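You operate a simulated robot arm through the tools that you are given. There is no shell and no other tool. Be economical: measure what you need, move in short steps, check, and stop when the job is done.

You are at the controls of a simulated robot arm. One attempt, no reset.

## Task
Put things in order on the plywood board. At the end: the brown wooden block (marked "BASIL") from the plywood board stands on top of the green small sprinkler (marked "SIDES"); the beige small tamper is in the green crate; the silver seed tin (marked "TOMATO") from the plywood board stands where the clear bottle (marked "RAIN WATER") stood; the clear bottle from the plywood board stands where the brown wooden block stood; whatever was shut is shut again. Leave all else as you found it, and nothing knocked over.

It is judged by the outcome, as a careful person would: the job done as asked, and still so three seconds after it is handed in. It fails if anything else is knocked over, pushed out of place, dropped, spilled or broken.

## Robot
A 7-joint arm with a two-finger parallel gripper, fixed in place. Base frame: the origin is at the foot of the arm, x ahead of it, y to its left, z up; the work surface is at about z = 0. Readings come in mm, rad, newtons and seconds.
With the tool pointing down near the work surface it reaches from about 240 to 620 mm from the base axis. Its first joint turns from -1.152 to 1.152 rad. Payload 2.6 kg.
The tool frame sits at the grasp point between the pads (the TCP): z along the fingers, y along the line on which they close. The tips reach 30 mm beyond it. Largest opening 94 mm; finger width 28, thickness 10; the body of the gripper, 50 by 96 mm, starts 55 mm behind the TCP.
Orientation is that of the tool frame in the base frame, as [roll, pitch, yaw] about the fixed x, y, z axes, in that order (R = Rz(yaw) Ry(pitch) Rx(roll)). With the fingers straight down and closing along the base's y, the tool's x points along the base's -x, its y along +y and its z along -z.

## Interface
- The arm moves only by the tool send_rows. Its argument "deltas" is a list that holds one entry, the list of rows, each a list of 7 numbers: the shift along the tool's x, y, z in units of 25 mm (1.0 is 25 mm), then the turn, a rotation vector about the tool's x, y, z in units of 5 degrees (1.0 is 5 degrees), then the gripper command, from -1 (shut) to 1 (fully open), values between in proportion. In form: [[[x, y, z, ax, ay, az, jaw], ...]]. A call has 1 to 8 rows; each row shifts and turns the commanded pose from where the row before left it, along the tool's axes as they then stand. A call with a number of a shift or a turn outside -1 to 1 is refused whole. A row lasts 0.2 s, in which the tool goes at most 50 mm and 0.15 rad; a call with a longer step from one row to the next is refused whole, and so is a gripper value outside its range. A pose out of reach is approached as far as the arm can. The call stops where the force on the tool passes 40 N (or 10 N more than at its start, if that is more) or the arm is blocked; 0.2 s more then pass. The fingers move at their own pace (about 72 mm/s each) and stop on an object; they squeeze with about 29 N. The grip force told is the motor's: it shows also when the fingers shut on nothing. Time passes only in rows, and 0.2 s behind the last, so rows that do not move let the fingers close. The reply holds the time, the measured pose of the TCP, the force on the tool along the base axes, the opening and the grip force, in the units named above and with some noise, and new pictures: "pictures" is both (left out), scene, wrist or none.
- Cameras (640 x 400 px; columns grow to the right, rows downward): "scene" is fixed at [32.5, 423.1, 574.8]; the picture's right is [-0.82, -0.58, 0.00], its down [-0.26, 0.37, -0.89] and it looks along [0.51, -0.73, -0.45] (base axes); focal length 354 px, centre (320, 200). "wrist" rides on the gripper at [-37, 0, -58] in the tool frame; the picture's right is [0.00, -1.00, 0.00], its down [0.97, 0.00, -0.24] and it looks along [0.24, 0.00, 0.97] (tool axes); focal length 218 px, centre (320, 200). There is no depth. A picture from a camera that has moved, and an enlarged one, comes with that camera's place and axes in the base frame and with its lens.
- close_up(camera, box): a new picture of the part [left, top, right, bottom] of that camera's present view, enlarged. The clock stands still meanwhile.
- sign_off(): hands the job in; it is judged then, once.

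Work in short steps. Places have to be worked out from the pictures, the camera data and where the tool is seen: move nearer, look again, correct. Check each grasp and each placing, and mend what went wrong. You have 120 turns and 150 pictures in all, those below and enlarged ones among them. Open the gripper and draw the arm clear of the work before you hand the job in, unless the task says otherwise; then end with one line.

The tools are called after "Call:" as a command line: name --argument value ..., lists and objects as JSON in quotes. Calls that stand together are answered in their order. send_rows: Moves the arm, as the interface text tells. Its arguments: {"type":"object","properties":{"deltas":{"type":"array","items":{"type":"array","items":{"type":"array","items":{"type":"number"}}}},"pictures":{"type":"string","enum":["both","scene","wrist","none"]}},"required":["deltas"]} The other tools are called the same way: close_up (camera, box) takes an enlarged picture of a part of a camera's view; sign_off () hands the job in.

At the start:

```text
time: 0.0
ee_pos: [292.5, -195.1, 340.1]
tool_rot: [3.141, 0.0, 3.141]
contact_force: [0.4, 0.5, -0.3]
opening: 93.9
finger_force: 0.1
```

scene: 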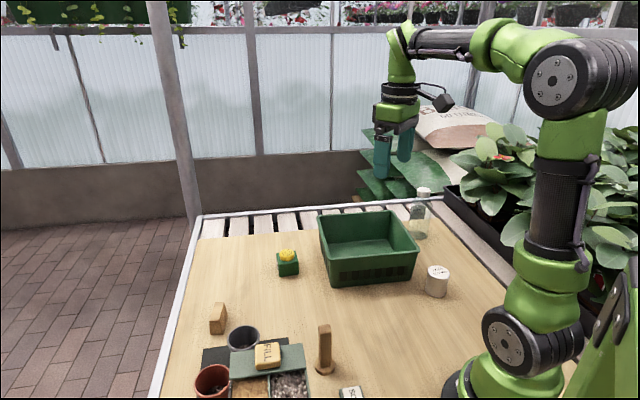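
wrist: 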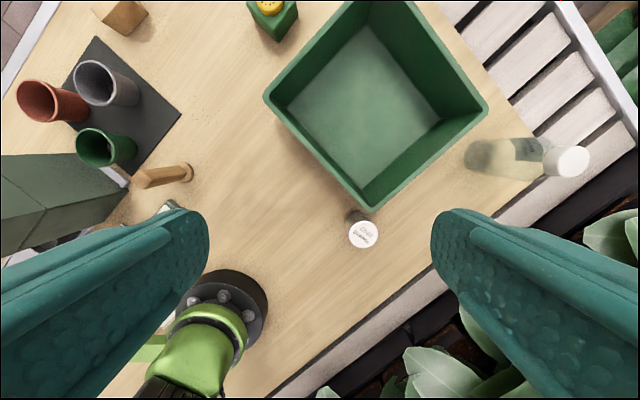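

The scene shows the crate, bottle, tin, blocks and a partitioned box; I look closer to identify each item.

Call:
close_up --camera "scene" --box '[180, 290, 380, 400]'

Call:
close_up --camera "scene" --box '[260, 180, 460, 305]'

Call:
close_up --camera "wrist" --box '[0, 0, 320, 200]'

```text
3.20 times, centred on (280, 345) of scene
camera zoom: at [32.5, 423.1, 574.8], right [-0.82, -0.58, 0.0], down [-0.26, 0.37, -0.89], along [0.51, -0.73, -0.45], focal length 1131 px, centre (448, -264)
```

zoom: 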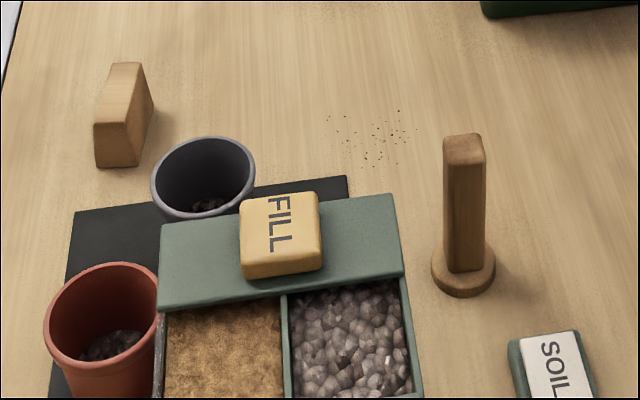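

```text
3.20 times, centred on (360, 242) of scene
camera zoom: at [32.5, 423.1, 574.8], right [-0.82, -0.58, 0.0], down [-0.26, 0.37, -0.89], along [0.51, -0.73, -0.45], focal length 1131 px, centre (192, 64)
```

zoom: 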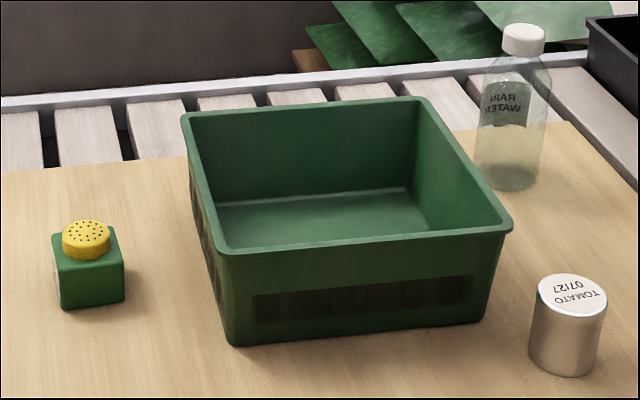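

```text
2.00 times, centred on (160, 100) of wrist
camera zoom: at [329.0, -195.9, 400.1], right [0.0, -1.0, 0.0], down [-0.97, 0.0, 0.24], along [-0.24, 0.0, -0.97], focal length 436 px, centre (640, 400)
```

zoom: 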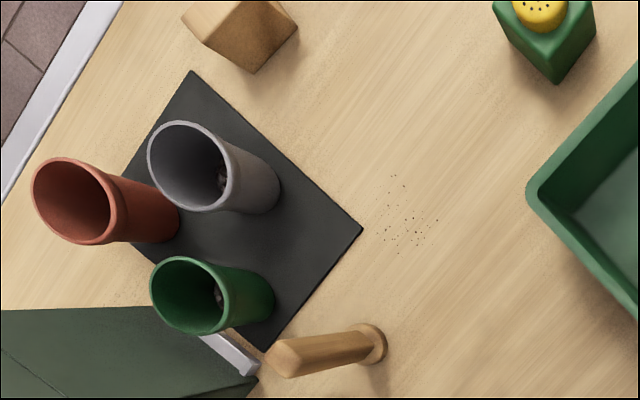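

I move left above the pots and tray to see them from above.

Call:
send_rows --deltas '[[[-0.5, 1, 0, 0, 0, 0, 1], [-0.5, 1, 0, 0, 0, 0, 1], [-0.5, 1, 0, 0, 0, 0, 1], [-0.5, 1, 0, 0, 0, 0, 1], [-0.5, 1, 0, 0, 0, 0, 1], [0, 1, 0, 0, 0, 0, 1], [0, 1, 0, 0, 0, 0, 1], [0, 1, 0, 0, 0, 0, 1]]]' --pictures "wrist"

Call:
send_rows --deltas '[[[0, 1, 0, 0, 0, 0, 1], [0, 1, 0, 0, 0, 0, 1], [0, 1, 0, 0, 0, 0, 1], [0, 0, 0, 0, 0, 0, 1]]]' --pictures "both"

```text
time: 1.8
ee_pos: [355.6, 5.1, 344.2]
tool_rot: [-3.141, 0.0, -3.141]
contact_force: [0.0, -0.8, 0.3]
opening: 94.1
finger_force: 0.1
camera wrist: at [391.9, 4.9, 403.2], right [0.0, -1.0, 0.0], down [-0.97, 0.0, 0.24], along [-0.24, 0.0, -0.97], focal length 218 px, centre (320, 200)
```

wrist: 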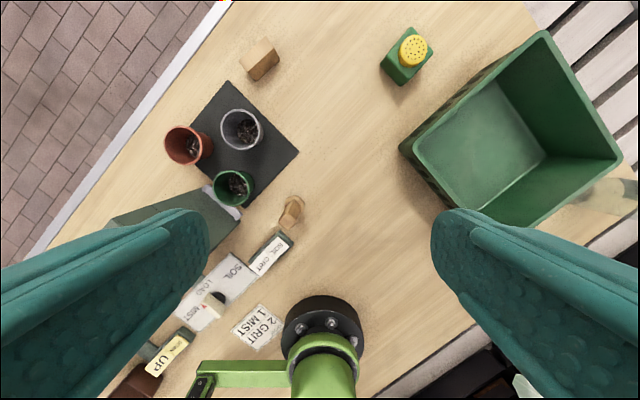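

```text
time: 2.8
ee_pos: [351.8, 79.0, 340.8]
tool_rot: [3.141, 0.0, -3.141]
contact_force: [-0.3, 0.0, 0.7]
opening: 94.1
finger_force: 0.2
camera wrist: at [389.5, 79.6, 399.7], right [0.0, -1.0, 0.0], down [-0.97, 0.0, 0.24], along [-0.24, 0.0, -0.97], focal length 218 px, centre (320, 200)
```

scene: 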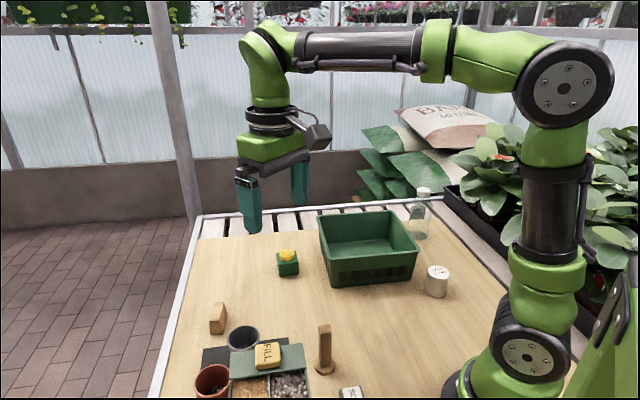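
wrist: 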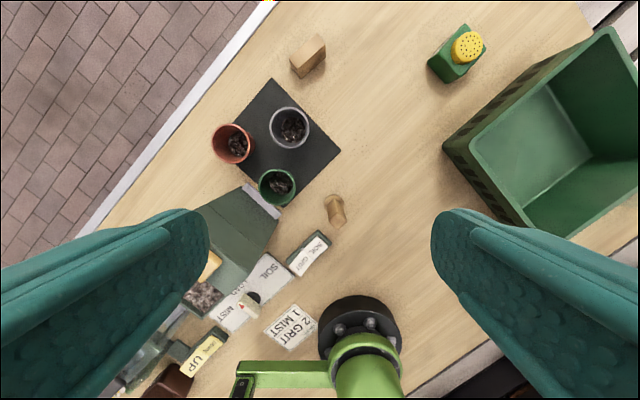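

I examine the left-hand equipment: labels, switch, cards.

Call:
close_up --camera "wrist" --box '[100, 160, 360, 400]'

Call:
close_up --camera "wrist" --box '[220, 10, 500, 185]'

Call:
send_rows --deltas '[[[0.6, 1, -0.5, 0, 0, 0, 1], [0.6, 1, -0.5, 0, 0, 0, 1], [0.6, 1, 0, 0, 0, 0, 1], [0.6, 1, 0, 0, 0, 0, 1], [0, 1, 0, 0, 0, 0, 1], [0, 1, 0, 0, 0, 0, 1], [0, 1, 0, 0, 0, 0, 1], [0, 0, 0, 0, 0, 0, 1]]]' --pictures "wrist"

```text
1.67 times, centred on (230, 280) of wrist
camera zoom: at [389.5, 79.6, 399.7], right [0.0, -1.0, 0.0], down [-0.97, 0.0, 0.24], along [-0.24, 0.0, -0.97], focal length 364 px, centre (470, 67)
```

zoom: 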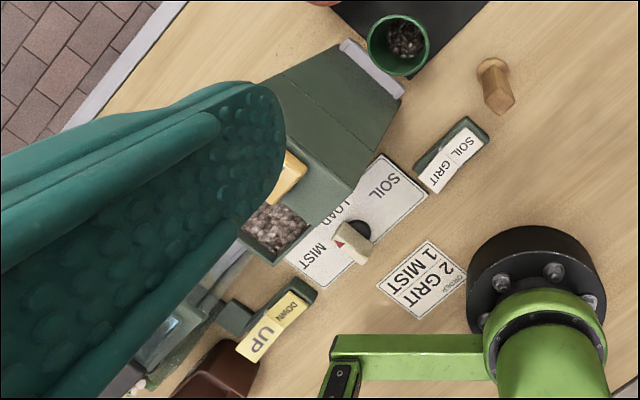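

```text
2.29 times, centred on (360, 98) of wrist
camera zoom: at [389.5, 79.6, 399.7], right [0.0, -1.0, 0.0], down [-0.97, 0.0, 0.24], along [-0.24, 0.0, -0.97], focal length 499 px, centre (229, 434)
```

zoom: 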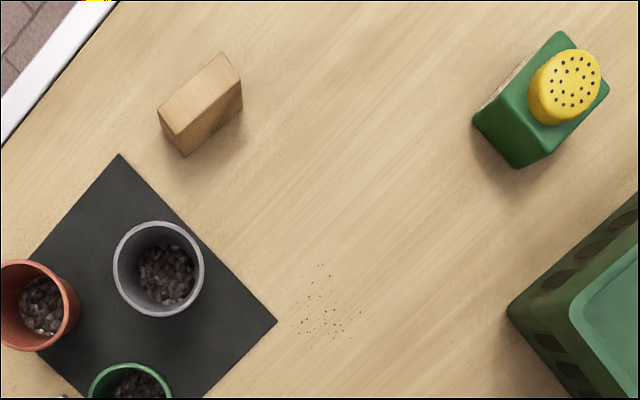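

```text
time: 4.6
ee_pos: [294.4, 252.9, 365.1]
tool_rot: [-3.141, -0.001, -3.141]
contact_force: [0.8, -0.5, 0.0]
opening: 94.3
finger_force: 0.0
camera wrist: at [331.9, 252.2, 424.1], right [0.0, -1.0, 0.0], down [-0.97, 0.0, 0.24], along [-0.24, 0.0, -0.97], focal length 218 px, centre (320, 200)
```

wrist: 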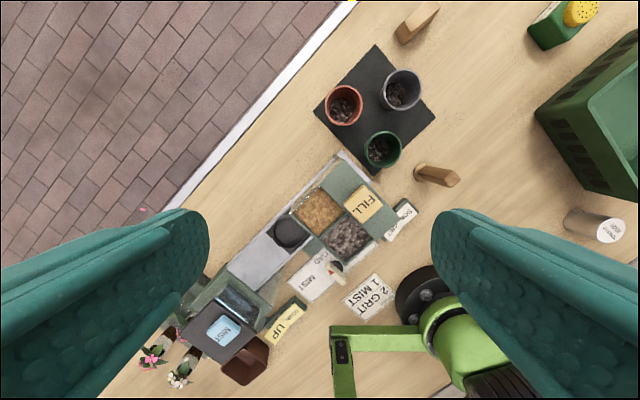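

I zoom on the machine and tamper.

Call:
close_up --camera "wrist" --box '[140, 150, 480, 390]'

Call:
close_up --camera "wrist" --box '[380, 0, 640, 260]'

```text
1.67 times, centred on (310, 270) of wrist
camera zoom: at [331.9, 252.2, 424.1], right [0.0, -1.0, 0.0], down [-0.97, 0.0, 0.24], along [-0.24, 0.0, -0.97], focal length 364 px, centre (337, 83)
```

zoom: 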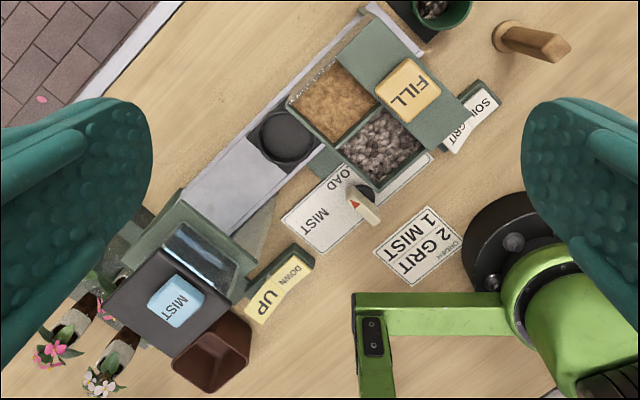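

```text
1.54 times, centred on (510, 130) of wrist
camera zoom: at [331.9, 252.2, 424.1], right [0.0, -1.0, 0.0], down [-0.97, 0.0, 0.24], along [-0.24, 0.0, -0.97], focal length 336 px, centre (28, 308)
```

zoom: 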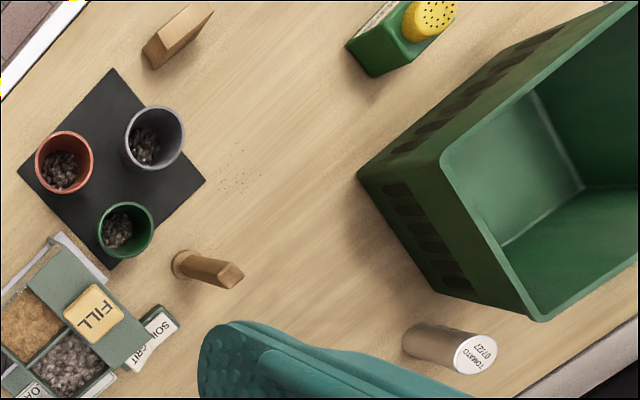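

The tamper is the disc-with-handle piece at about (285, 54), roughly 100 mm tall; nothing looks to need opening. I move above it.

Call:
send_rows --deltas '[[[0.05, -1, 0.3, 0, 0, 0, 1], [0.05, -1, 0.5, 0, 0, 0, 1], [0.05, -1, 0.6, 0, 0, 0, 1], [0.05, -1, 0.7, 0, 0, 0, 1], [0.05, -1, 0.8, 0, 0, 0, 1], [0.05, -1, 0.9, 0, 0, 0, 1], [0.05, -1, 0.9, 0, 0, 0, 1], [0, -0.9, 0.9, 0, 0, 0, 1]]]' --pictures "none"

Call:
send_rows --deltas '[[[0, 0, 0.5, 0, 0, 0, 1], [0, 0, 0.5, 0, 0, 0, 1], [0, 0, 0, 0, 0, 0, 1]]]' --pictures "wrist"

```text
time: 6.4
ee_pos: [284.6, 57.8, 226.0]
tool_rot: [-3.141, -0.001, -3.14]
contact_force: [-0.3, 0.7, -0.1]
opening: 94.0
finger_force: 0.0
```

```text
time: 7.2
ee_pos: [283.3, 57.6, 200.6]
tool_rot: [3.141, -0.001, 3.141]
contact_force: [-0.2, 0.3, 0.3]
opening: 94.1
finger_force: 0.0
camera wrist: at [321.1, 57.5, 259.1], right [0.0, -1.0, 0.0], down [-0.97, 0.0, 0.24], along [-0.24, 0.0, -0.97], focal length 218 px, centre (320, 200)
```

wrist: 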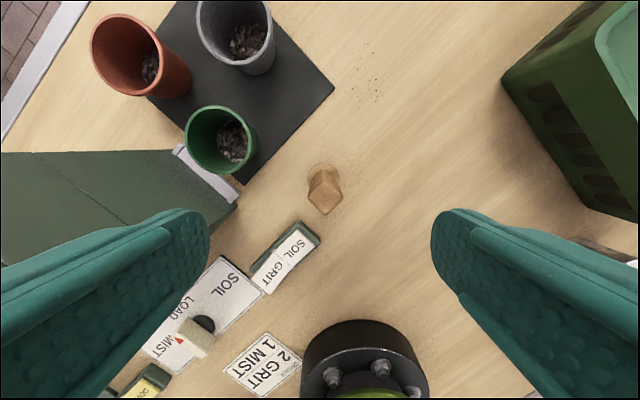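

Call:
close_up --camera "wrist" --box '[270, 150, 370, 225]'

```text
5.33 times, centred on (320, 188) of wrist
camera zoom: at [321.1, 57.5, 259.1], right [0.0, -1.0, 0.0], down [-0.97, 0.0, 0.24], along [-0.24, 0.0, -0.97], focal length 1164 px, centre (320, 267)
```

zoom: 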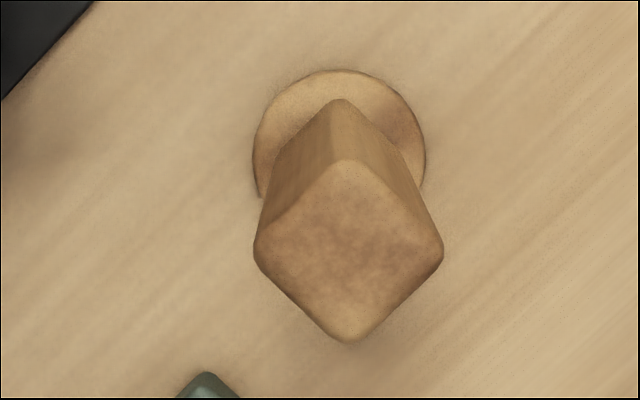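

Tamper axis is at about (284.5, 53.3), its handle 19 mm square turned 45°. I turn the tool 45° and go down to z≈72.

Call:
send_rows --deltas '[[[-0.05, -0.17, 0, 0, 0, 0, 0.5], [0, 0, 0, 0, 0, 1, 0.5], [0, 0, 0, 0, 0, 1, 0.5], [0, 0, 0, 0, 0, 1, 0.5], [0, 0, 0, 0, 0, 1, 0.5], [0, 0, 0, 0, 0, 1, 0.5], [0, 0, 0, 0, 0, 1, 0.5], [0, 0, 0, 0, 0, 1, 0.5]]]' --pictures "none"

Call:
send_rows --deltas '[[[0, 0, 0, 0, 0, 1, 0.5], [0, 0, 0, 0, 0, 1, 0.5], [0, 0, 0.7, 0, 0, 0, 0.5], [0, 0, 0.8, 0, 0, 0, 0.5], [0, 0, 0.5, 0, 0, 0, 0.5], [0, 0, 0, 0, 0, 0, 0.5]]]' --pictures "wrist"

```text
time: 9.0
ee_pos: [287.2, 51.7, 199.6]
tool_rot: [3.14, 0.0, 2.53]
contact_force: [0.7, -0.7, 1.0]
opening: 70.8
finger_force: 0.0
```

```text
time: 10.4
ee_pos: [287.9, 52.7, 150.1]
tool_rot: [-3.141, 0.001, 2.356]
contact_force: [0.0, -0.4, 0.9]
opening: 70.5
finger_force: 0.1
camera wrist: at [313.9, 25.8, 209.5], right [-0.71, -0.71, 0.0], down [-0.69, 0.69, 0.24], along [-0.17, 0.17, -0.97], focal length 218 px, centre (320, 200)
```

wrist: 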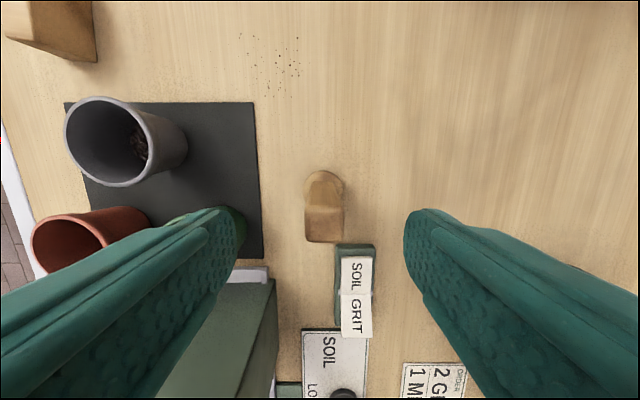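

The handle is centred between the fingers; correcting 3 mm, going down and closing.

Call:
send_rows --deltas '[[[0.1, -0.08, 0.5, 0, 0, 0, 0.5], [0, 0, 0.9, 0, 0, 0, 0.5], [0, 0, 0.9, 0, 0, 0, 0.5], [0, 0, 0.8, 0, 0, 0, 0.5], [0, 0, 0, 0, 0, 0, 0.5], [0, 0, 0, 0, 0, 0, -1], [0, 0, 0, 0, 0, 0, -1], [0, 0, 0, 0, 0, 0, -1]]]' --pictures "both"

```text
time: 12.2
ee_pos: [282.5, 53.6, 73.1]
tool_rot: [-3.141, 0.002, 2.356]
contact_force: [0.6, -0.9, -0.4]
opening: 25.4
finger_force: 28.9
camera wrist: at [308.7, 27.3, 131.8], right [-0.71, -0.71, 0.0], down [-0.69, 0.69, 0.24], along [-0.17, 0.17, -0.97], focal length 218 px, centre (320, 200)
```

scene: 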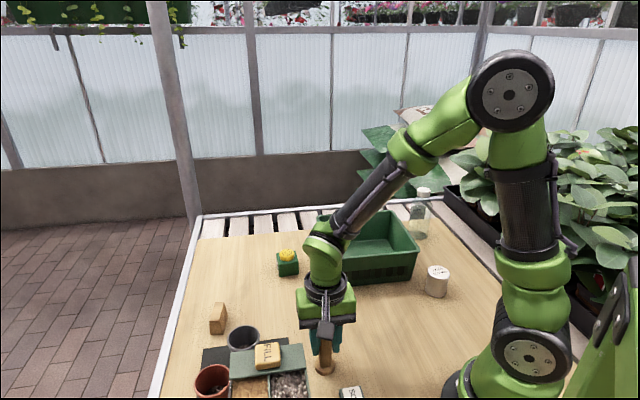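
wrist: 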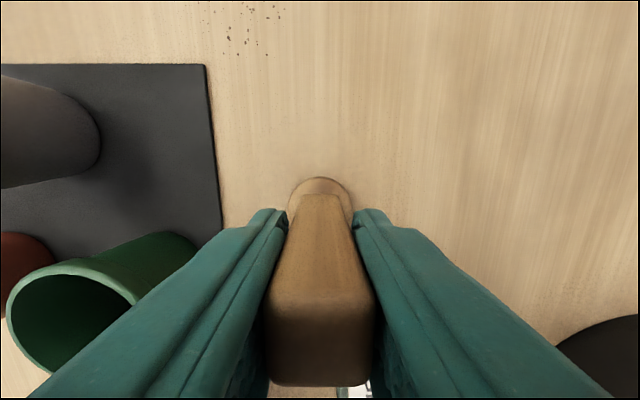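

Held (opening 25, force 29). Lift straight up and travel toward the crate centre (~(390, -272)).

Call:
send_rows --deltas '[[[0, 0, -0.5, 0, 0, 0, -1], [0, 0, -1, 0, 0, 0, -1], [0, 0, -1, 0, 0, 0, -1], [0, 0, -1, 0, 0, 0, -1], [0, 0, -1, 0, 0, 0, -1], [0, 0, -1, 0, 0, 0, -1], [0, 0, -1, 0, 0, 0, -1], [-0.6, -0.3, 0, 0, 0, 0, -1]]]' --pictures "none"

Call:
send_rows --deltas '[[[-0.95, -0.47, 0, 0, 0, 0, -1], [-0.95, -0.47, 0, 0, 0, 0, -1], [-0.95, -0.47, 0, 0, 0, 0, -1], [-0.95, -0.47, 0, 0, 0, 0, -1], [-0.95, -0.47, 0, 0, 0, 0, -1], [-0.95, -0.47, 0, 0, 0, 0, -1], [-0.95, -0.47, 0, 0, 0, 0, -1], [-0.95, -0.47, 0, 0, 0, 0, -1]]]' --pictures "none"

Call:
send_rows --deltas '[[[-0.95, -0.47, 0, 0, 0, 0, -1], [-0.95, -0.47, 0, 0, 0, 0, -1], [-0.95, -0.47, 0, 0, 0, 0, -1], [-0.95, -0.47, 0, 0, 0, 0, -1], [0, 0, 0, 0, 0, 0, -1]]]' --pictures "both"

```text
time: 14.0
ee_pos: [289.8, 37.6, 235.9]
tool_rot: [-3.141, 0.0, 2.357]
contact_force: [-0.1, 1.0, -0.1]
opening: 25.4
finger_force: 28.9
```

```text
time: 15.8
ee_pos: [359.5, -166.0, 236.6]
tool_rot: [3.142, 0.001, 2.356]
contact_force: [-0.5, 0.2, -0.9]
opening: 25.6
finger_force: 29.1
```

```text
time: 17.0
ee_pos: [392.0, -264.3, 236.9]
tool_rot: [3.141, 0.001, 2.357]
contact_force: [-0.2, 0.0, -1.0]
opening: 25.6
finger_force: 29.6
camera wrist: at [418.7, -291.4, 296.1], right [-0.71, -0.71, 0.0], down [-0.69, 0.69, 0.24], along [-0.17, 0.17, -0.97], focal length 218 px, centre (320, 200)
```

scene: 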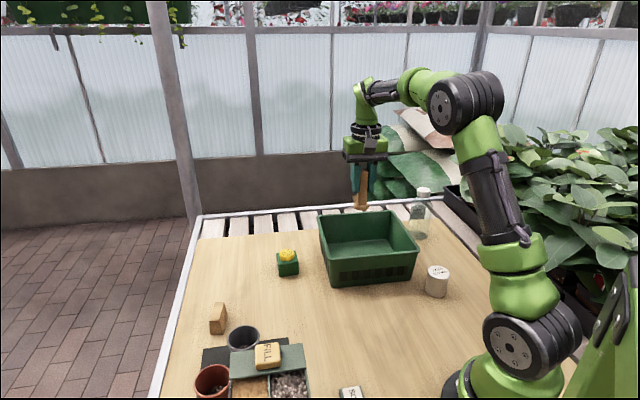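
wrist: 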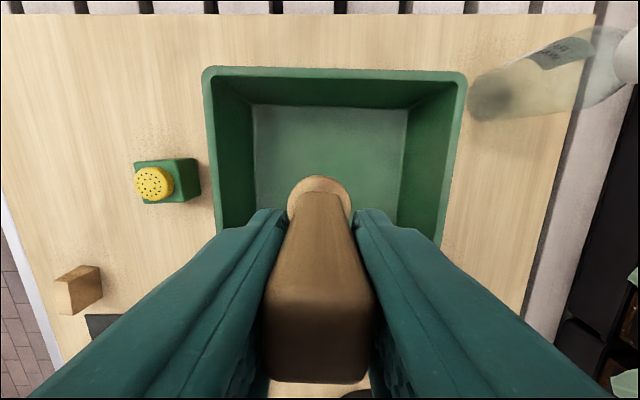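

The crate lies right below. Lower the tamper to just above the floor.

Call:
send_rows --deltas '[[[0, 0, 1, 0, 0, 0, -1], [0, 0, 1, 0, 0, 0, -1], [0, 0, 1, 0, 0, 0, -1], [0, 0, 1, 0, 0, 0, -1], [0, 0, 1, 0, 0, 0, -1], [0, 0, 0.8, 0, 0, 0, -1], [0, 0, 0.3, 0, 0, 0, -1], [0, 0, 0, 0, 0, 0, -1]]]' --pictures "scene"

```text
time: 18.8
ee_pos: [392.2, -265.8, 81.5]
tool_rot: [-3.141, 0.001, 2.357]
contact_force: [0.5, 0.1, 0.2]
opening: 25.6
finger_force: 29.0
```

scene: 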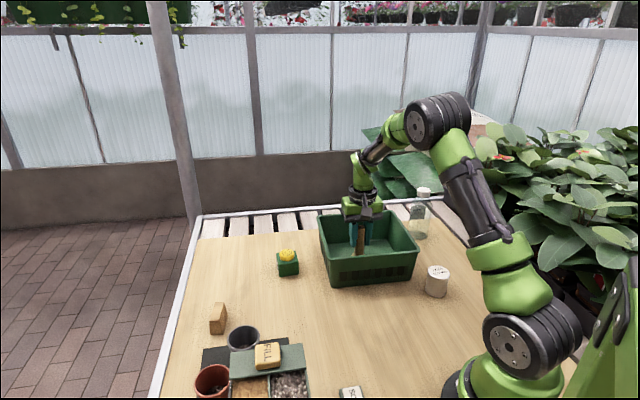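

Small steps down to find the floor.

Call:
send_rows --deltas '[[[0, 0, 0.08, 0, 0, 0, -1], [0, 0, 0.08, 0, 0, 0, -1], [0, 0, 0, 0, 0, 0, -1]]]' --pictures "none"

Call:
send_rows --deltas '[[[0, 0, 0.06, 0, 0, 0, -1], [0, 0, 0, 0, 0, 0, -1]]]' --pictures "none"

```text
time: 19.6
ee_pos: [390.2, -265.0, 80.0]
tool_rot: [3.142, 0.0, 2.356]
contact_force: [-0.7, 0.0, -1.1]
opening: 25.5
finger_force: 29.4
```

```text
time: 20.2
ee_pos: [391.0, -265.8, 78.0]
tool_rot: [3.141, -0.002, 2.357]
contact_force: [-0.6, 0.0, 1.6]
opening: 25.1
finger_force: 29.3
```

Call:
send_rows --deltas '[[[0, 0, 0.08, 0, 0, 0, -1], [0, 0, 0, 0, 0, 0, -1]]]' --pictures "none"

Call:
send_rows --deltas '[[[0, 0, 0.08, 0, 0, 0, -1], [0, 0, 0, 0, 0, 0, -1]]]' --pictures "none"

```text
time: 20.8
ee_pos: [391.5, -265.2, 78.1]
tool_rot: [3.14, 0.001, 2.356]
contact_force: [-6.1, 4.2, 20.7]
opening: 25.5
finger_force: 29.0
```

```text
time: 21.4
ee_pos: [391.2, -267.0, 76.4]
tool_rot: [-3.14, 0.006, 2.356]
contact_force: [-2.7, 0.9, 29.8]
opening: 25.3
finger_force: 29.6
```

Floor contact. Back up a hair, open to clear the handle, and raise.

Call:
send_rows --deltas '[[[0, 0, -0.08, 0, 0, 0, -1], [0, 0, 0, 0, 0, 0, 0], [0, 0, 0, 0, 0, 0, 0.3], [0, 0, 0, 0, 0, 0, 0.3], [0, 0, -0.5, 0, 0, 0, 0.3], [0, 0, -1, 0, 0, 0, 0.3], [0, 0, -1, 0, 0, 0, 0.3], [0, 0, -1, 0, 0, 0, 0.3]]]' --pictures "none"

Call:
send_rows --deltas '[[[0, 0, -1, 0, 0, 0, 1], [0, 0, -1, 0, 0, 0, 1], [0, 0, -1, 0, 0, 0, 1], [0, 0, -1, 0, 0, 0, 1], [0, 0, 0, 0, 0, 0, 1]]]' --pictures "both"

```text
time: 23.2
ee_pos: [391.4, -264.3, 167.0]
tool_rot: [3.141, -0.001, 2.356]
contact_force: [0.0, 0.5, 0.2]
opening: 61.1
finger_force: 0.0
```

```text
time: 24.4
ee_pos: [390.6, -267.1, 264.5]
tool_rot: [-3.141, 0.0, 2.356]
contact_force: [-0.5, -0.1, -0.4]
opening: 94.1
finger_force: 0.1
camera wrist: at [416.9, -292.9, 323.3], right [-0.71, -0.71, 0.0], down [-0.69, 0.69, 0.24], along [-0.17, 0.17, -0.97], focal length 218 px, centre (320, 200)
```

scene: 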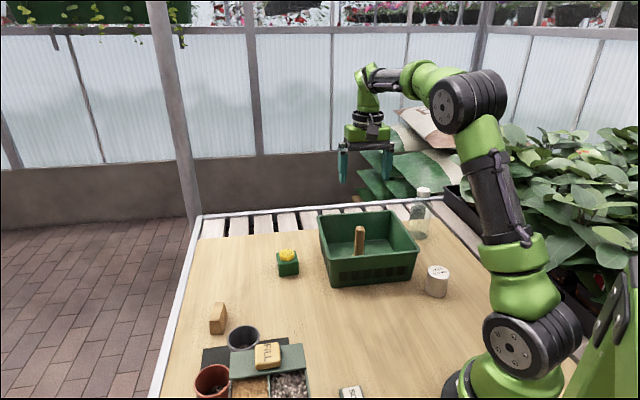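
wrist: 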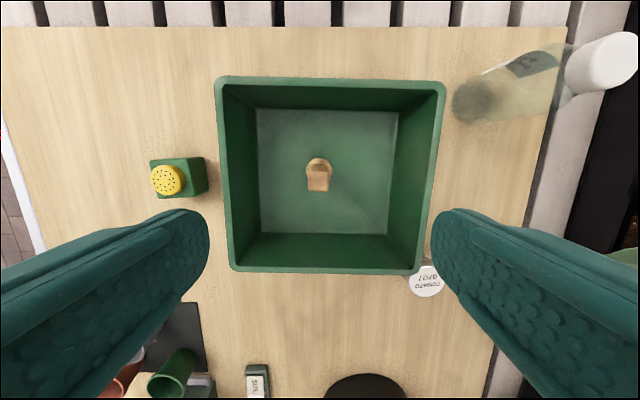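

Tamper stands in the crate. Next, move over the sprinkler to measure it.

Call:
send_rows --deltas '[[[0.1, 0.9, 0, 0, 0, 0, 1], [0.1, 0.9, 0, 0, 0, 0, 1], [0.1, 0.9, 0, 0, 0, 0, 1], [0.1, 0.9, 0, 0, 0, 0, 1], [0.1, 0.9, 0.5, 0, 0, 0, 1], [0.1, 0.9, 0.5, 0, 0, 0, 1], [0.1, 0.9, 0.5, 0, 0, 0, 1], [0.1, 0.9, 0.5, 0, 0, 0, 1]]]' --pictures "none"

Call:
send_rows --deltas '[[[0, 0, 0, 0, 0, 0, 1], [0, 0, 0, 0, 0, 0, 1]]]' --pictures "wrist"

```text
time: 26.2
ee_pos: [507.6, -121.7, 216.3]
tool_rot: [3.141, 0.0, 2.355]
contact_force: [-0.6, 0.5, -0.7]
opening: 94.1
finger_force: 0.1
```

```text
time: 26.8
ee_pos: [508.0, -121.4, 217.6]
tool_rot: [3.141, -0.001, 2.358]
contact_force: [-0.5, 0.1, 0.8]
opening: 94.4
finger_force: 0.1
camera wrist: at [533.9, -148.7, 275.1], right [-0.71, -0.71, 0.0], down [-0.69, 0.69, 0.24], along [-0.17, 0.17, -0.97], focal length 218 px, centre (320, 200)
```

wrist: 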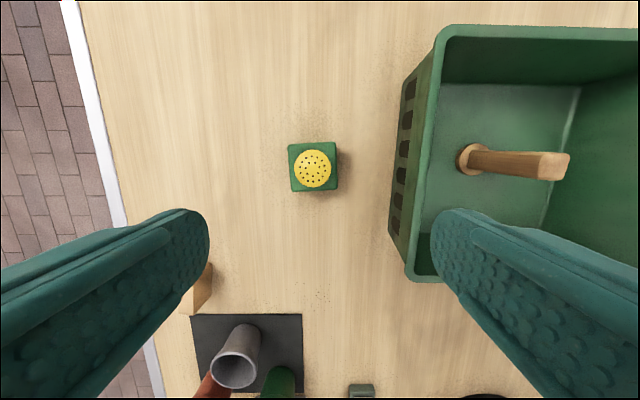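

Call:
close_up --camera "wrist" --box '[270, 130, 366, 206]'

Call:
close_up --camera "scene" --box '[190, 230, 330, 345]'

```text
5.26 times, centred on (318, 168) of wrist
camera zoom: at [533.9, -148.7, 275.1], right [-0.71, -0.71, 0.0], down [-0.69, 0.69, 0.24], along [-0.17, 0.17, -0.97], focal length 1149 px, centre (330, 368)
```

zoom: 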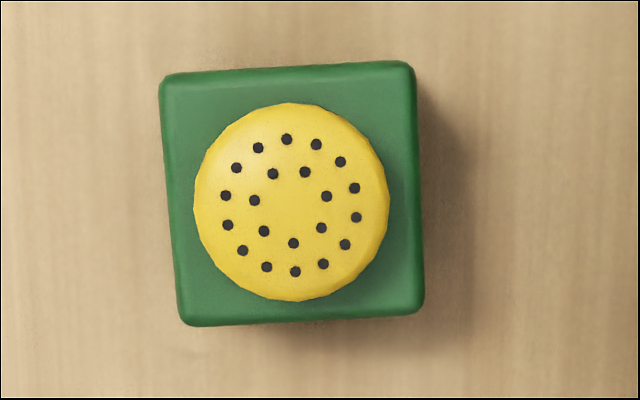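

```text
3.48 times, centred on (260, 288) of scene
camera zoom: at [32.5, 423.1, 574.8], right [-0.82, -0.58, 0.0], down [-0.26, 0.37, -0.89], along [0.51, -0.73, -0.45], focal length 1229 px, centre (529, -104)
```

zoom: 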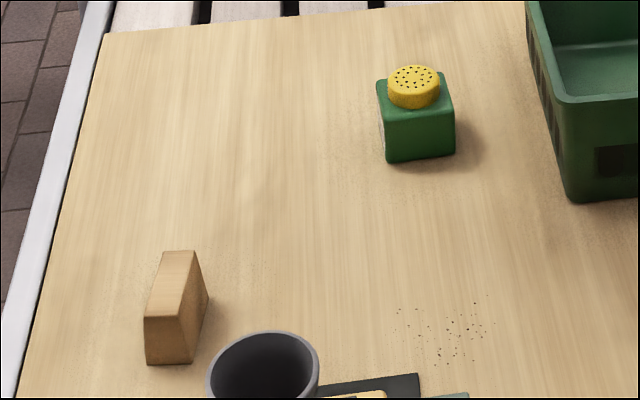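

Sprinkler axis ≈ (524, -128.5), top ≈ 60 mm, disc 37 mm wide. Now to the block.

Call:
send_rows --deltas '[[[0.85, 0.72, 0, 0, 0, 0, 1], [0.85, 0.72, 0, 0, 0, 0, 1], [0.85, 0.72, 0, 0, 0, 0, 1], [0.85, 0.72, 0, 0, 0, 0, 1], [0.85, 0.72, 0, 0, 0, 0, 1], [0.85, 0.72, 0, 0, 0, 0, 1], [0.85, 0.72, 0, 0, 0, 0, 1], [0.85, 0.72, 0, 0, 0, 0, 1]]]' --pictures "none"

Call:
send_rows --deltas '[[[0, 0, 0, 0, 0, 0, 1], [0, 0, 0, 0, 0, 0, 1]]]' --pictures "wrist"

```text
time: 28.6
ee_pos: [488.8, 99.4, 212.2]
tool_rot: [3.141, 0.0, 2.358]
contact_force: [0.4, -0.5, 0.0]
opening: 94.2
finger_force: 0.0
```

```text
time: 29.2
ee_pos: [488.6, 99.7, 210.3]
tool_rot: [3.14, 0.002, 2.356]
contact_force: [-0.5, 0.3, 0.1]
opening: 94.0
finger_force: 0.0
camera wrist: at [514.5, 73.6, 271.1], right [-0.71, -0.71, 0.0], down [-0.69, 0.69, 0.24], along [-0.17, 0.17, -0.97], focal length 218 px, centre (320, 200)
```

wrist: 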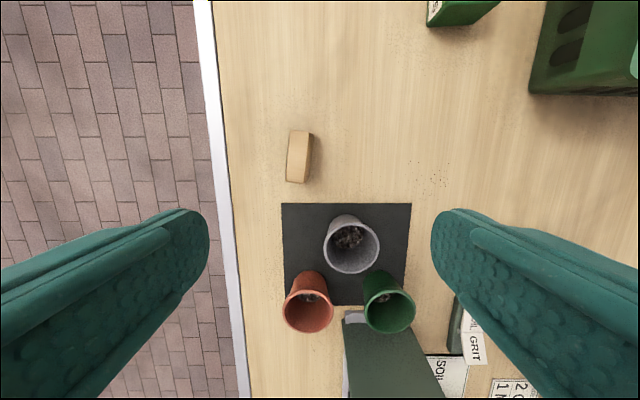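

Call:
close_up --camera "wrist" --box '[260, 115, 356, 191]'

```text
5.26 times, centred on (308, 153) of wrist
camera zoom: at [514.5, 73.6, 271.1], right [-0.71, -0.71, 0.0], down [-0.69, 0.69, 0.24], along [-0.17, 0.17, -0.97], focal length 1149 px, centre (383, 447)
```

zoom: 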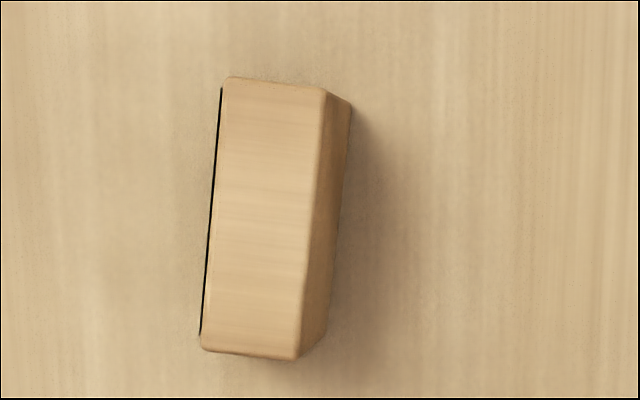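

The block's top is ~54×19 mm at (524, 99), long axis at 128.5°, about 36 mm tall. I'll grasp it by its ends: move above it and turn the tool by +83.5°.

Call:
send_rows --deltas '[[[-1, 0.98, 0, 0, 0, 0, 1], [0, 0, 0, 0, 0, -1, 1], [0, 0, 0, 0, 0, -1, 1], [0, 0, 0, 0, 0, -1, 1], [0, 0, 0, 0, 0, -1, 1], [0, 0, 0, 0, 0, -1, 1], [0, 0, 0, 0, 0, -1, 1], [0, 0, 0, 0, 0, -1, 1]]]' --pictures "none"

Call:
send_rows --deltas '[[[0, 0, 0, 0, 0, -1, 1], [0, 0, 0, 0, 0, -1, 1], [0, 0, 0, 0, 0, -1, 1], [0, 0, 0, 0, 0, -1, 1], [0, 0, 0, 0, 0, -1, 1], [0, 0, 0, 0, 0, -1, 1], [0, 0, 0, 0, 0, -1, 1], [0, 0, 0, 0, 0, -1, 1]]]' --pictures "none"

Call:
send_rows --deltas '[[[0, 0, 0, 0, 0, -1, 1], [0, 0, 0, 0, 0, -0.7, 1], [0, 0, 1, 0, 0, 0, 1], [0, 0, 1, 0, 0, 0, 1], [0, 0, 0.8, 0, 0, 0, 1], [0, 0, 0, 0, 0, 0, 1]]]' --pictures "wrist"

```text
time: 31.0
ee_pos: [520.9, 98.3, 213.8]
tool_rot: [-3.141, 0.0, 2.97]
contact_force: [-0.1, -0.3, -0.1]
opening: 94.0
finger_force: 0.2
```

```text
time: 32.8
ee_pos: [522.0, 97.3, 214.6]
tool_rot: [-3.142, 0.0, -2.615]
contact_force: [-0.2, 0.5, -0.2]
opening: 93.7
finger_force: 0.1
```

```text
time: 34.2
ee_pos: [520.9, 99.9, 142.7]
tool_rot: [-3.141, -0.002, -2.469]
contact_force: [0.4, -0.5, -0.5]
opening: 94.1
finger_force: 0.1
camera wrist: at [549.8, 121.8, 202.5], right [0.62, -0.78, 0.0], down [-0.76, -0.6, 0.24], along [-0.19, -0.15, -0.97], focal length 218 px, centre (320, 200)
```

wrist: 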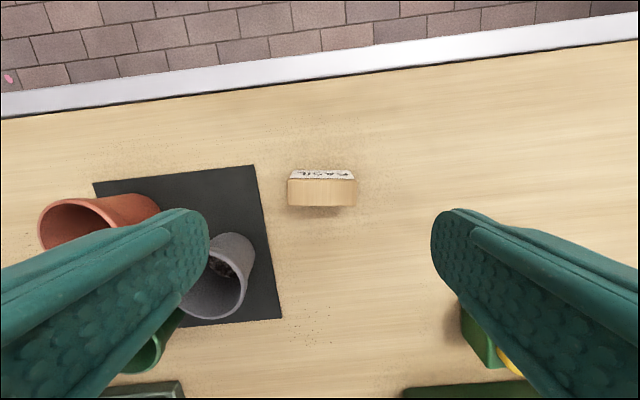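

Call:
close_up --camera "wrist" --box '[272, 150, 372, 225]'

```text
5.33 times, centred on (322, 188) of wrist
camera zoom: at [549.8, 121.8, 202.5], right [0.62, -0.78, 0.0], down [-0.76, -0.6, 0.24], along [-0.19, -0.15, -0.97], focal length 1164 px, centre (309, 267)
```

zoom: 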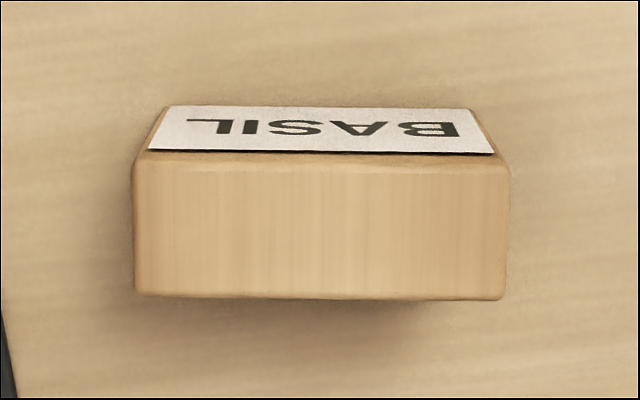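

The block stands upright with the label outward, its centre ≈ (523.3, 99). Go down to z≈35 and close on its ends.

Call:
send_rows --deltas '[[[-0.05, 0, 1, 0, 0, 0, 1], [0, 0, 1, 0, 0, 0, 1], [0, 0, 1, 0, 0, 0, 1], [0, 0, 0.8, 0, 0, 0, 1], [0, 0, 0.35, 0, 0, 0, 1], [0, 0, 0, 0, 0, 0, 1]]]' --pictures "wrist"

```text
time: 35.6
ee_pos: [522.1, 97.6, 40.1]
tool_rot: [-3.14, -0.001, -2.469]
contact_force: [-0.4, -0.4, -0.1]
opening: 93.9
finger_force: 0.0
camera wrist: at [551.5, 121.0, 99.3], right [0.62, -0.78, 0.0], down [-0.76, -0.6, 0.24], along [-0.19, -0.15, -0.97], focal length 218 px, centre (320, 200)
```

wrist: 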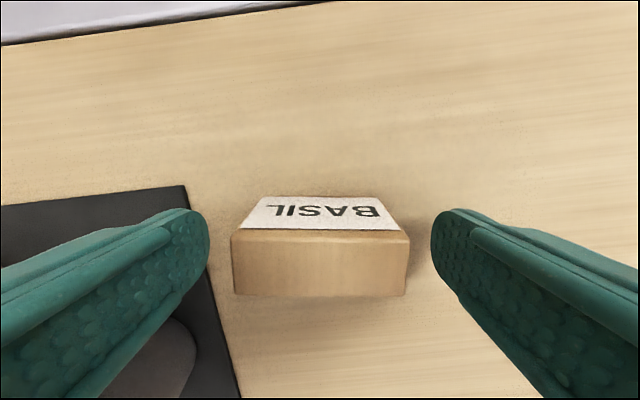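

Aligned well. Lower 5 mm, close and check.

Call:
send_rows --deltas '[[[0, 0, 0.2, 0, 0, 0, 1], [0, 0, 0, 0, 0, 0, 0.4], [0, 0, 0, 0, 0, 0, -1], [0, 0, 0, 0, 0, 0, -1], [0, 0, 0, 0, 0, 0, -1], [0, 0, 0, 0, 0, 0, -1]]]' --pictures "wrist"

```text
time: 37.0
ee_pos: [521.6, 99.7, 35.8]
tool_rot: [3.142, 0.001, -2.47]
contact_force: [1.3, 0.6, -0.3]
opening: 57.1
finger_force: 29.2
camera wrist: at [550.0, 121.2, 93.8], right [0.62, -0.78, 0.0], down [-0.76, -0.6, 0.24], along [-0.19, -0.15, -0.97], focal length 218 px, centre (320, 200)
```

wrist: 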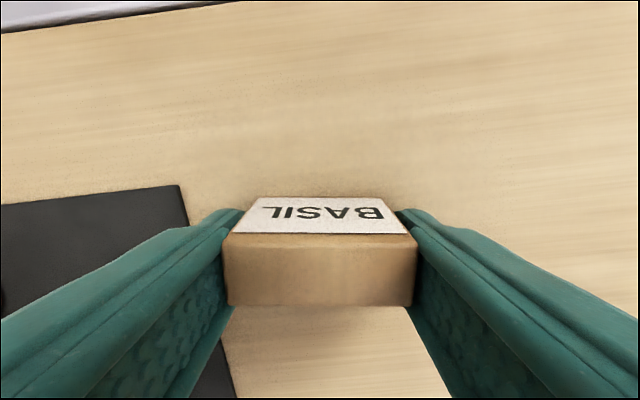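

Gripped (57 mm). Lift and carry over to the sprinkler at (524, -128.5).

Call:
send_rows --deltas '[[[0, 0, -0.4, 0, 0, 0, -1], [0, 0, -1, 0, 0, 0, -1], [0, 0, -1, 0, 0, 0, -1], [0, 0, -1, 0, 0, 0, -1], [0, 0, -1, 0, 0, 0, -1], [0.62, -0.8, 0, 0, 0, 0, -1], [0.62, -0.8, 0, 0, 0, 0, -1], [0.62, -0.8, 0, 0, 0, 0, -1]]]' --pictures "none"

Call:
send_rows --deltas '[[[0.62, -0.8, 0, 0, 0, 0, -1], [0.62, -0.8, 0, 0, 0, 0, -1], [0.62, -0.8, 0, 0, 0, 0, -1], [0.62, -0.8, 0, 0, 0, 0, -1], [0.62, -0.8, 0, 0, 0, 0, -1], [0.62, -0.8, 0, 0, 0, 0, -1], [0, 0, 0, 0, 0, 0, -1]]]' --pictures "both"

```text
time: 38.8
ee_pos: [523.5, 22.8, 142.2]
tool_rot: [3.141, 0.0, -2.469]
contact_force: [0.6, 0.7, 0.0]
opening: 57.0
finger_force: 29.0
```

```text
time: 40.4
ee_pos: [526.5, -128.6, 144.9]
tool_rot: [-3.14, 0.001, -2.468]
contact_force: [0.3, -0.4, -0.8]
opening: 56.9
finger_force: 28.3
camera wrist: at [555.9, -105.5, 203.6], right [0.62, -0.78, 0.0], down [-0.76, -0.6, 0.24], along [-0.19, -0.15, -0.97], focal length 218 px, centre (320, 200)
```

scene: 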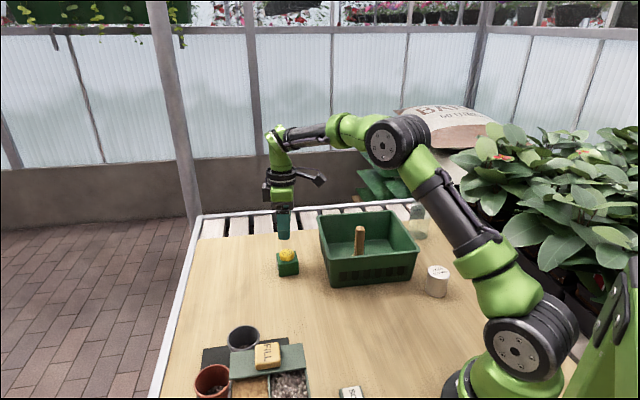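
wrist: 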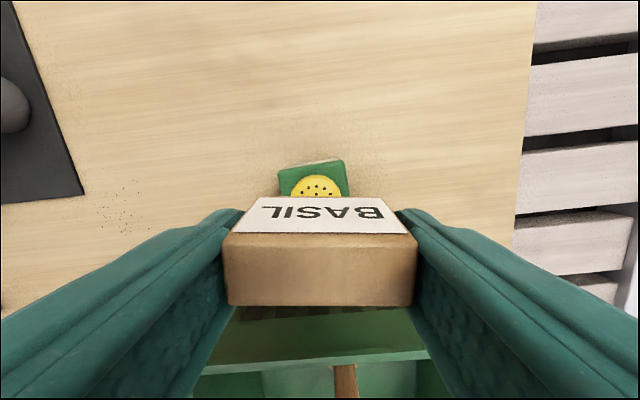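

Call:
close_up --camera "wrist" --box '[260, 145, 380, 215]'

Call:
close_up --camera "scene" --box '[240, 190, 340, 290]'

```text
5.33 times, centred on (320, 180) of wrist
camera zoom: at [555.9, -105.5, 203.6], right [0.62, -0.78, 0.0], down [-0.76, -0.6, 0.24], along [-0.19, -0.15, -0.97], focal length 1164 px, centre (320, 307)
```

zoom: 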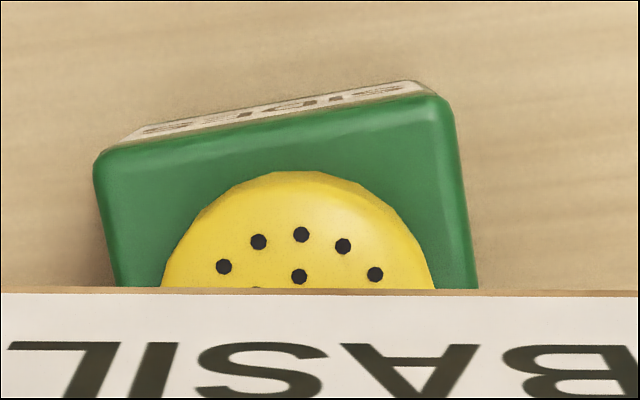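

```text
4.00 times, centred on (290, 240) of scene
camera zoom: at [32.5, 423.1, 574.8], right [-0.82, -0.58, 0.0], down [-0.26, 0.37, -0.89], along [0.51, -0.73, -0.45], focal length 1414 px, centre (440, 40)
```

zoom: 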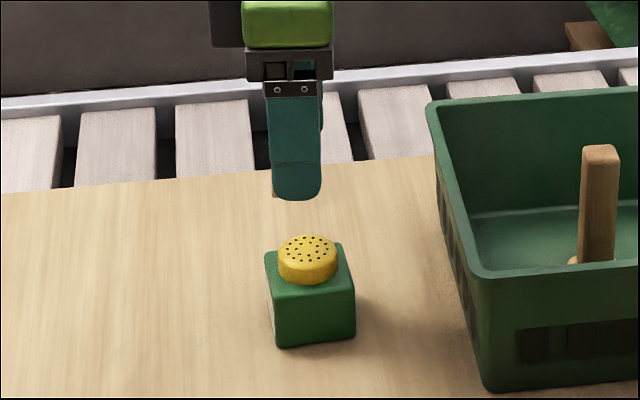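

The disc centre is ~2.8 mm toward tool +y; correct and descend to ~8 mm above it.

Call:
send_rows --deltas '[[[-0.02, 0.11, 0.4, 0, 0, 0, -1], [0, 0, 0.7, 0, 0, 0, -1], [0, 0, 0.5, 0, 0, 0, -1], [0, 0, 0, 0, 0, 0, -1]]]' --pictures "scene"

Call:
close_up --camera "scene" --box '[250, 210, 330, 290]'

```text
time: 41.4
ee_pos: [524.3, -127.2, 105.2]
tool_rot: [-3.141, -0.001, -2.47]
contact_force: [-0.1, 0.0, -0.6]
opening: 56.6
finger_force: 28.9
```

scene: 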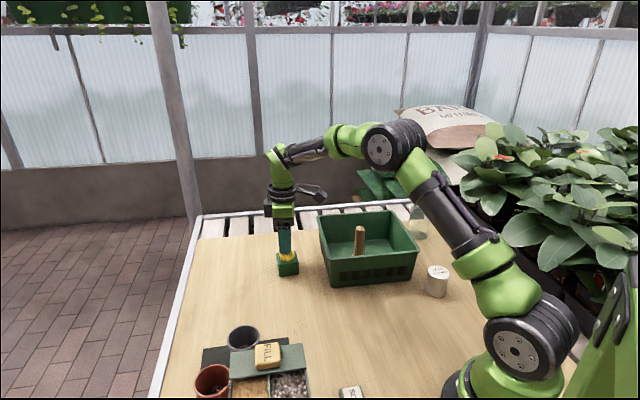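

```text
5.00 times, centred on (290, 250) of scene
camera zoom: at [32.5, 423.1, 574.8], right [-0.82, -0.58, 0.0], down [-0.26, 0.37, -0.89], along [0.51, -0.73, -0.45], focal length 1767 px, centre (470, -50)
```

zoom: 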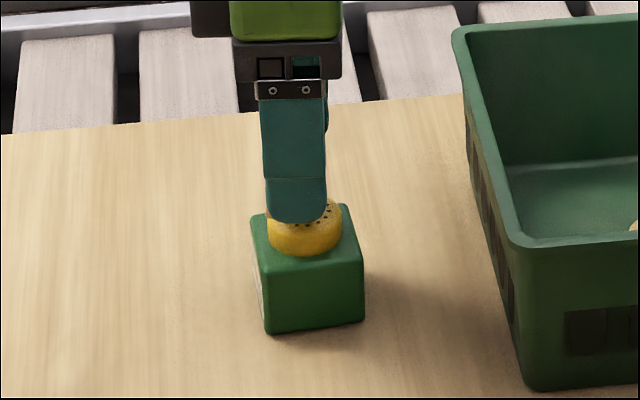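

Call:
send_rows --deltas '[[[0, 0, 0.12, 0, 0, 0, -1], [0, 0, 0.12, 0, 0, 0, -1], [0, 0, 0, 0, 0, 0, -1]]]' --pictures "none"

Call:
send_rows --deltas '[[[0, 0, 0.08, 0, 0, 0, -1], [0, 0, 0, 0, 0, 0, -1]]]' --pictures "none"

Call:
send_rows --deltas '[[[0, 0, 0.08, 0, 0, 0, -1], [0, 0, 0, 0, 0, 0, -1]]]' --pictures "none"

```text
time: 42.2
ee_pos: [523.2, -127.2, 98.7]
tool_rot: [3.141, -0.001, -2.471]
contact_force: [-0.2, -0.8, -0.2]
opening: 57.1
finger_force: 29.2
```

```text
time: 42.8
ee_pos: [524.3, -127.2, 97.4]
tool_rot: [3.141, 0.001, -2.47]
contact_force: [0.0, 0.2, 0.2]
opening: 57.0
finger_force: 29.1
```

```text
time: 43.4
ee_pos: [523.3, -126.0, 94.9]
tool_rot: [-3.141, -0.001, -2.469]
contact_force: [-0.2, -0.4, 0.2]
opening: 57.0
finger_force: 29.4
```

Call:
send_rows --deltas '[[[0, 0, 0.08, 0, 0, 0, -1], [0, 0, 0, 0, 0, 0, -1]]]' --pictures "none"

Call:
close_up --camera "wrist" --box '[220, 150, 420, 275]'

Call:
close_up --camera "scene" --box '[265, 220, 315, 280]'

```text
time: 44.0
ee_pos: [524.0, -125.3, 93.5]
tool_rot: [3.141, 0.0, -2.471]
contact_force: [0.6, 0.1, -0.6]
opening: 56.7
finger_force: 29.0
```

```text
3.20 times, centred on (320, 212) of wrist
camera zoom: at [552.7, -103.4, 152.2], right [0.62, -0.78, 0.0], down [-0.76, -0.6, 0.24], along [-0.19, -0.15, -0.97], focal length 698 px, centre (320, 160)
```

zoom: 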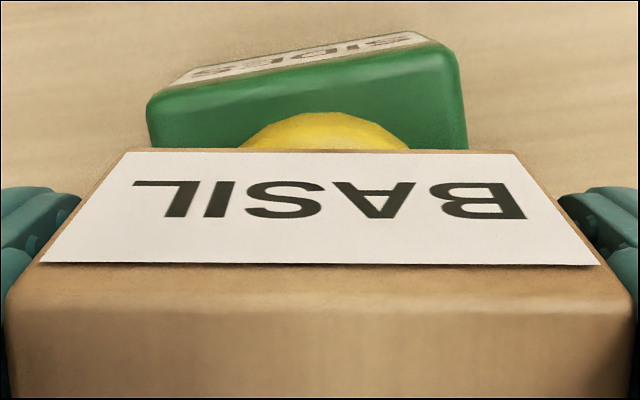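

```text
6.67 times, centred on (290, 250) of scene
camera zoom: at [32.5, 423.1, 574.8], right [-0.82, -0.58, 0.0], down [-0.26, 0.37, -0.89], along [0.51, -0.73, -0.45], focal length 2356 px, centre (520, -133)
```

zoom: 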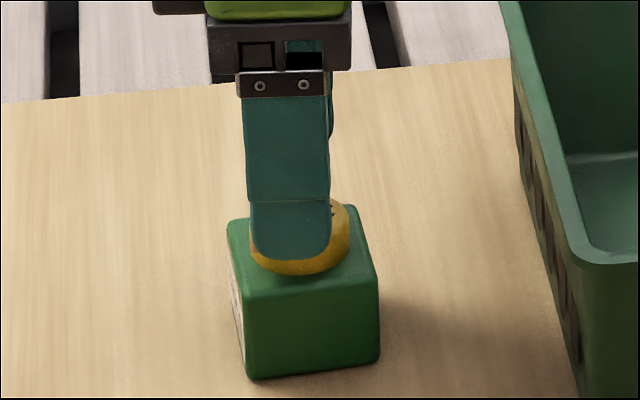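

Aligned (disc protrudes evenly ~5 mm as expected). Continue down to contact.

Call:
send_rows --deltas '[[[0, 0, 0.08, 0, 0, 0, -1], [0, 0, 0, 0, 0, 0, -1]]]' --pictures "none"

Call:
send_rows --deltas '[[[0, 0, 0.08, 0, 0, 0, -1], [0, 0, 0, 0, 0, 0, -1]]]' --pictures "none"

```text
time: 44.6
ee_pos: [524.9, -127.0, 91.9]
tool_rot: [3.141, 0.002, -2.469]
contact_force: [0.4, 0.5, -1.1]
opening: 57.0
finger_force: 28.8
```

```text
time: 45.2
ee_pos: [525.9, -127.0, 90.2]
tool_rot: [-3.14, 0.004, -2.469]
contact_force: [-4.3, 3.1, 15.8]
opening: 56.8
finger_force: 29.0
```

Contact at z≈90. Release slowly.

Call:
send_rows --deltas '[[[0, 0, -0.03, 0, 0, 0, -1], [0, 0, 0, 0, 0, 0, 0.3], [0, 0, 0, 0, 0, 0, 0.5], [0, 0, 0, 0, 0, 0, 0.8], [0, 0, 0, 0, 0, 0, 1], [0, 0, 0, 0, 0, 0, 1]]]' --pictures "both"

```text
time: 46.6
ee_pos: [524.5, -126.8, 90.0]
tool_rot: [3.141, 0.0, -2.469]
contact_force: [-0.2, 0.6, -1.1]
opening: 93.9
finger_force: 0.2
camera wrist: at [552.8, -104.0, 148.0], right [0.62, -0.78, 0.0], down [-0.76, -0.6, 0.24], along [-0.19, -0.15, -0.97], focal length 218 px, centre (320, 200)
```

scene: 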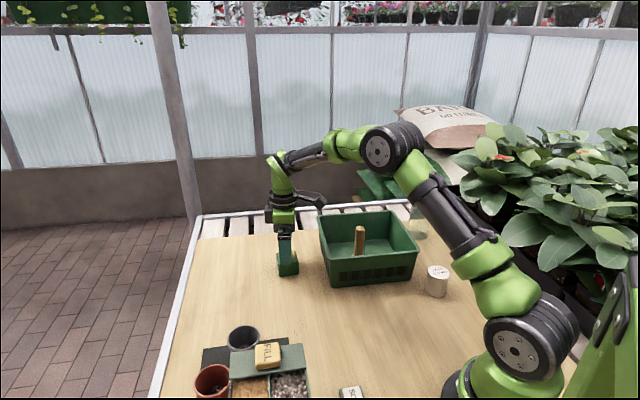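
wrist: 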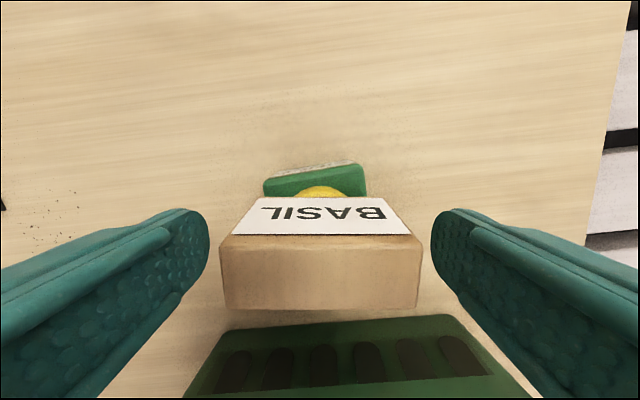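

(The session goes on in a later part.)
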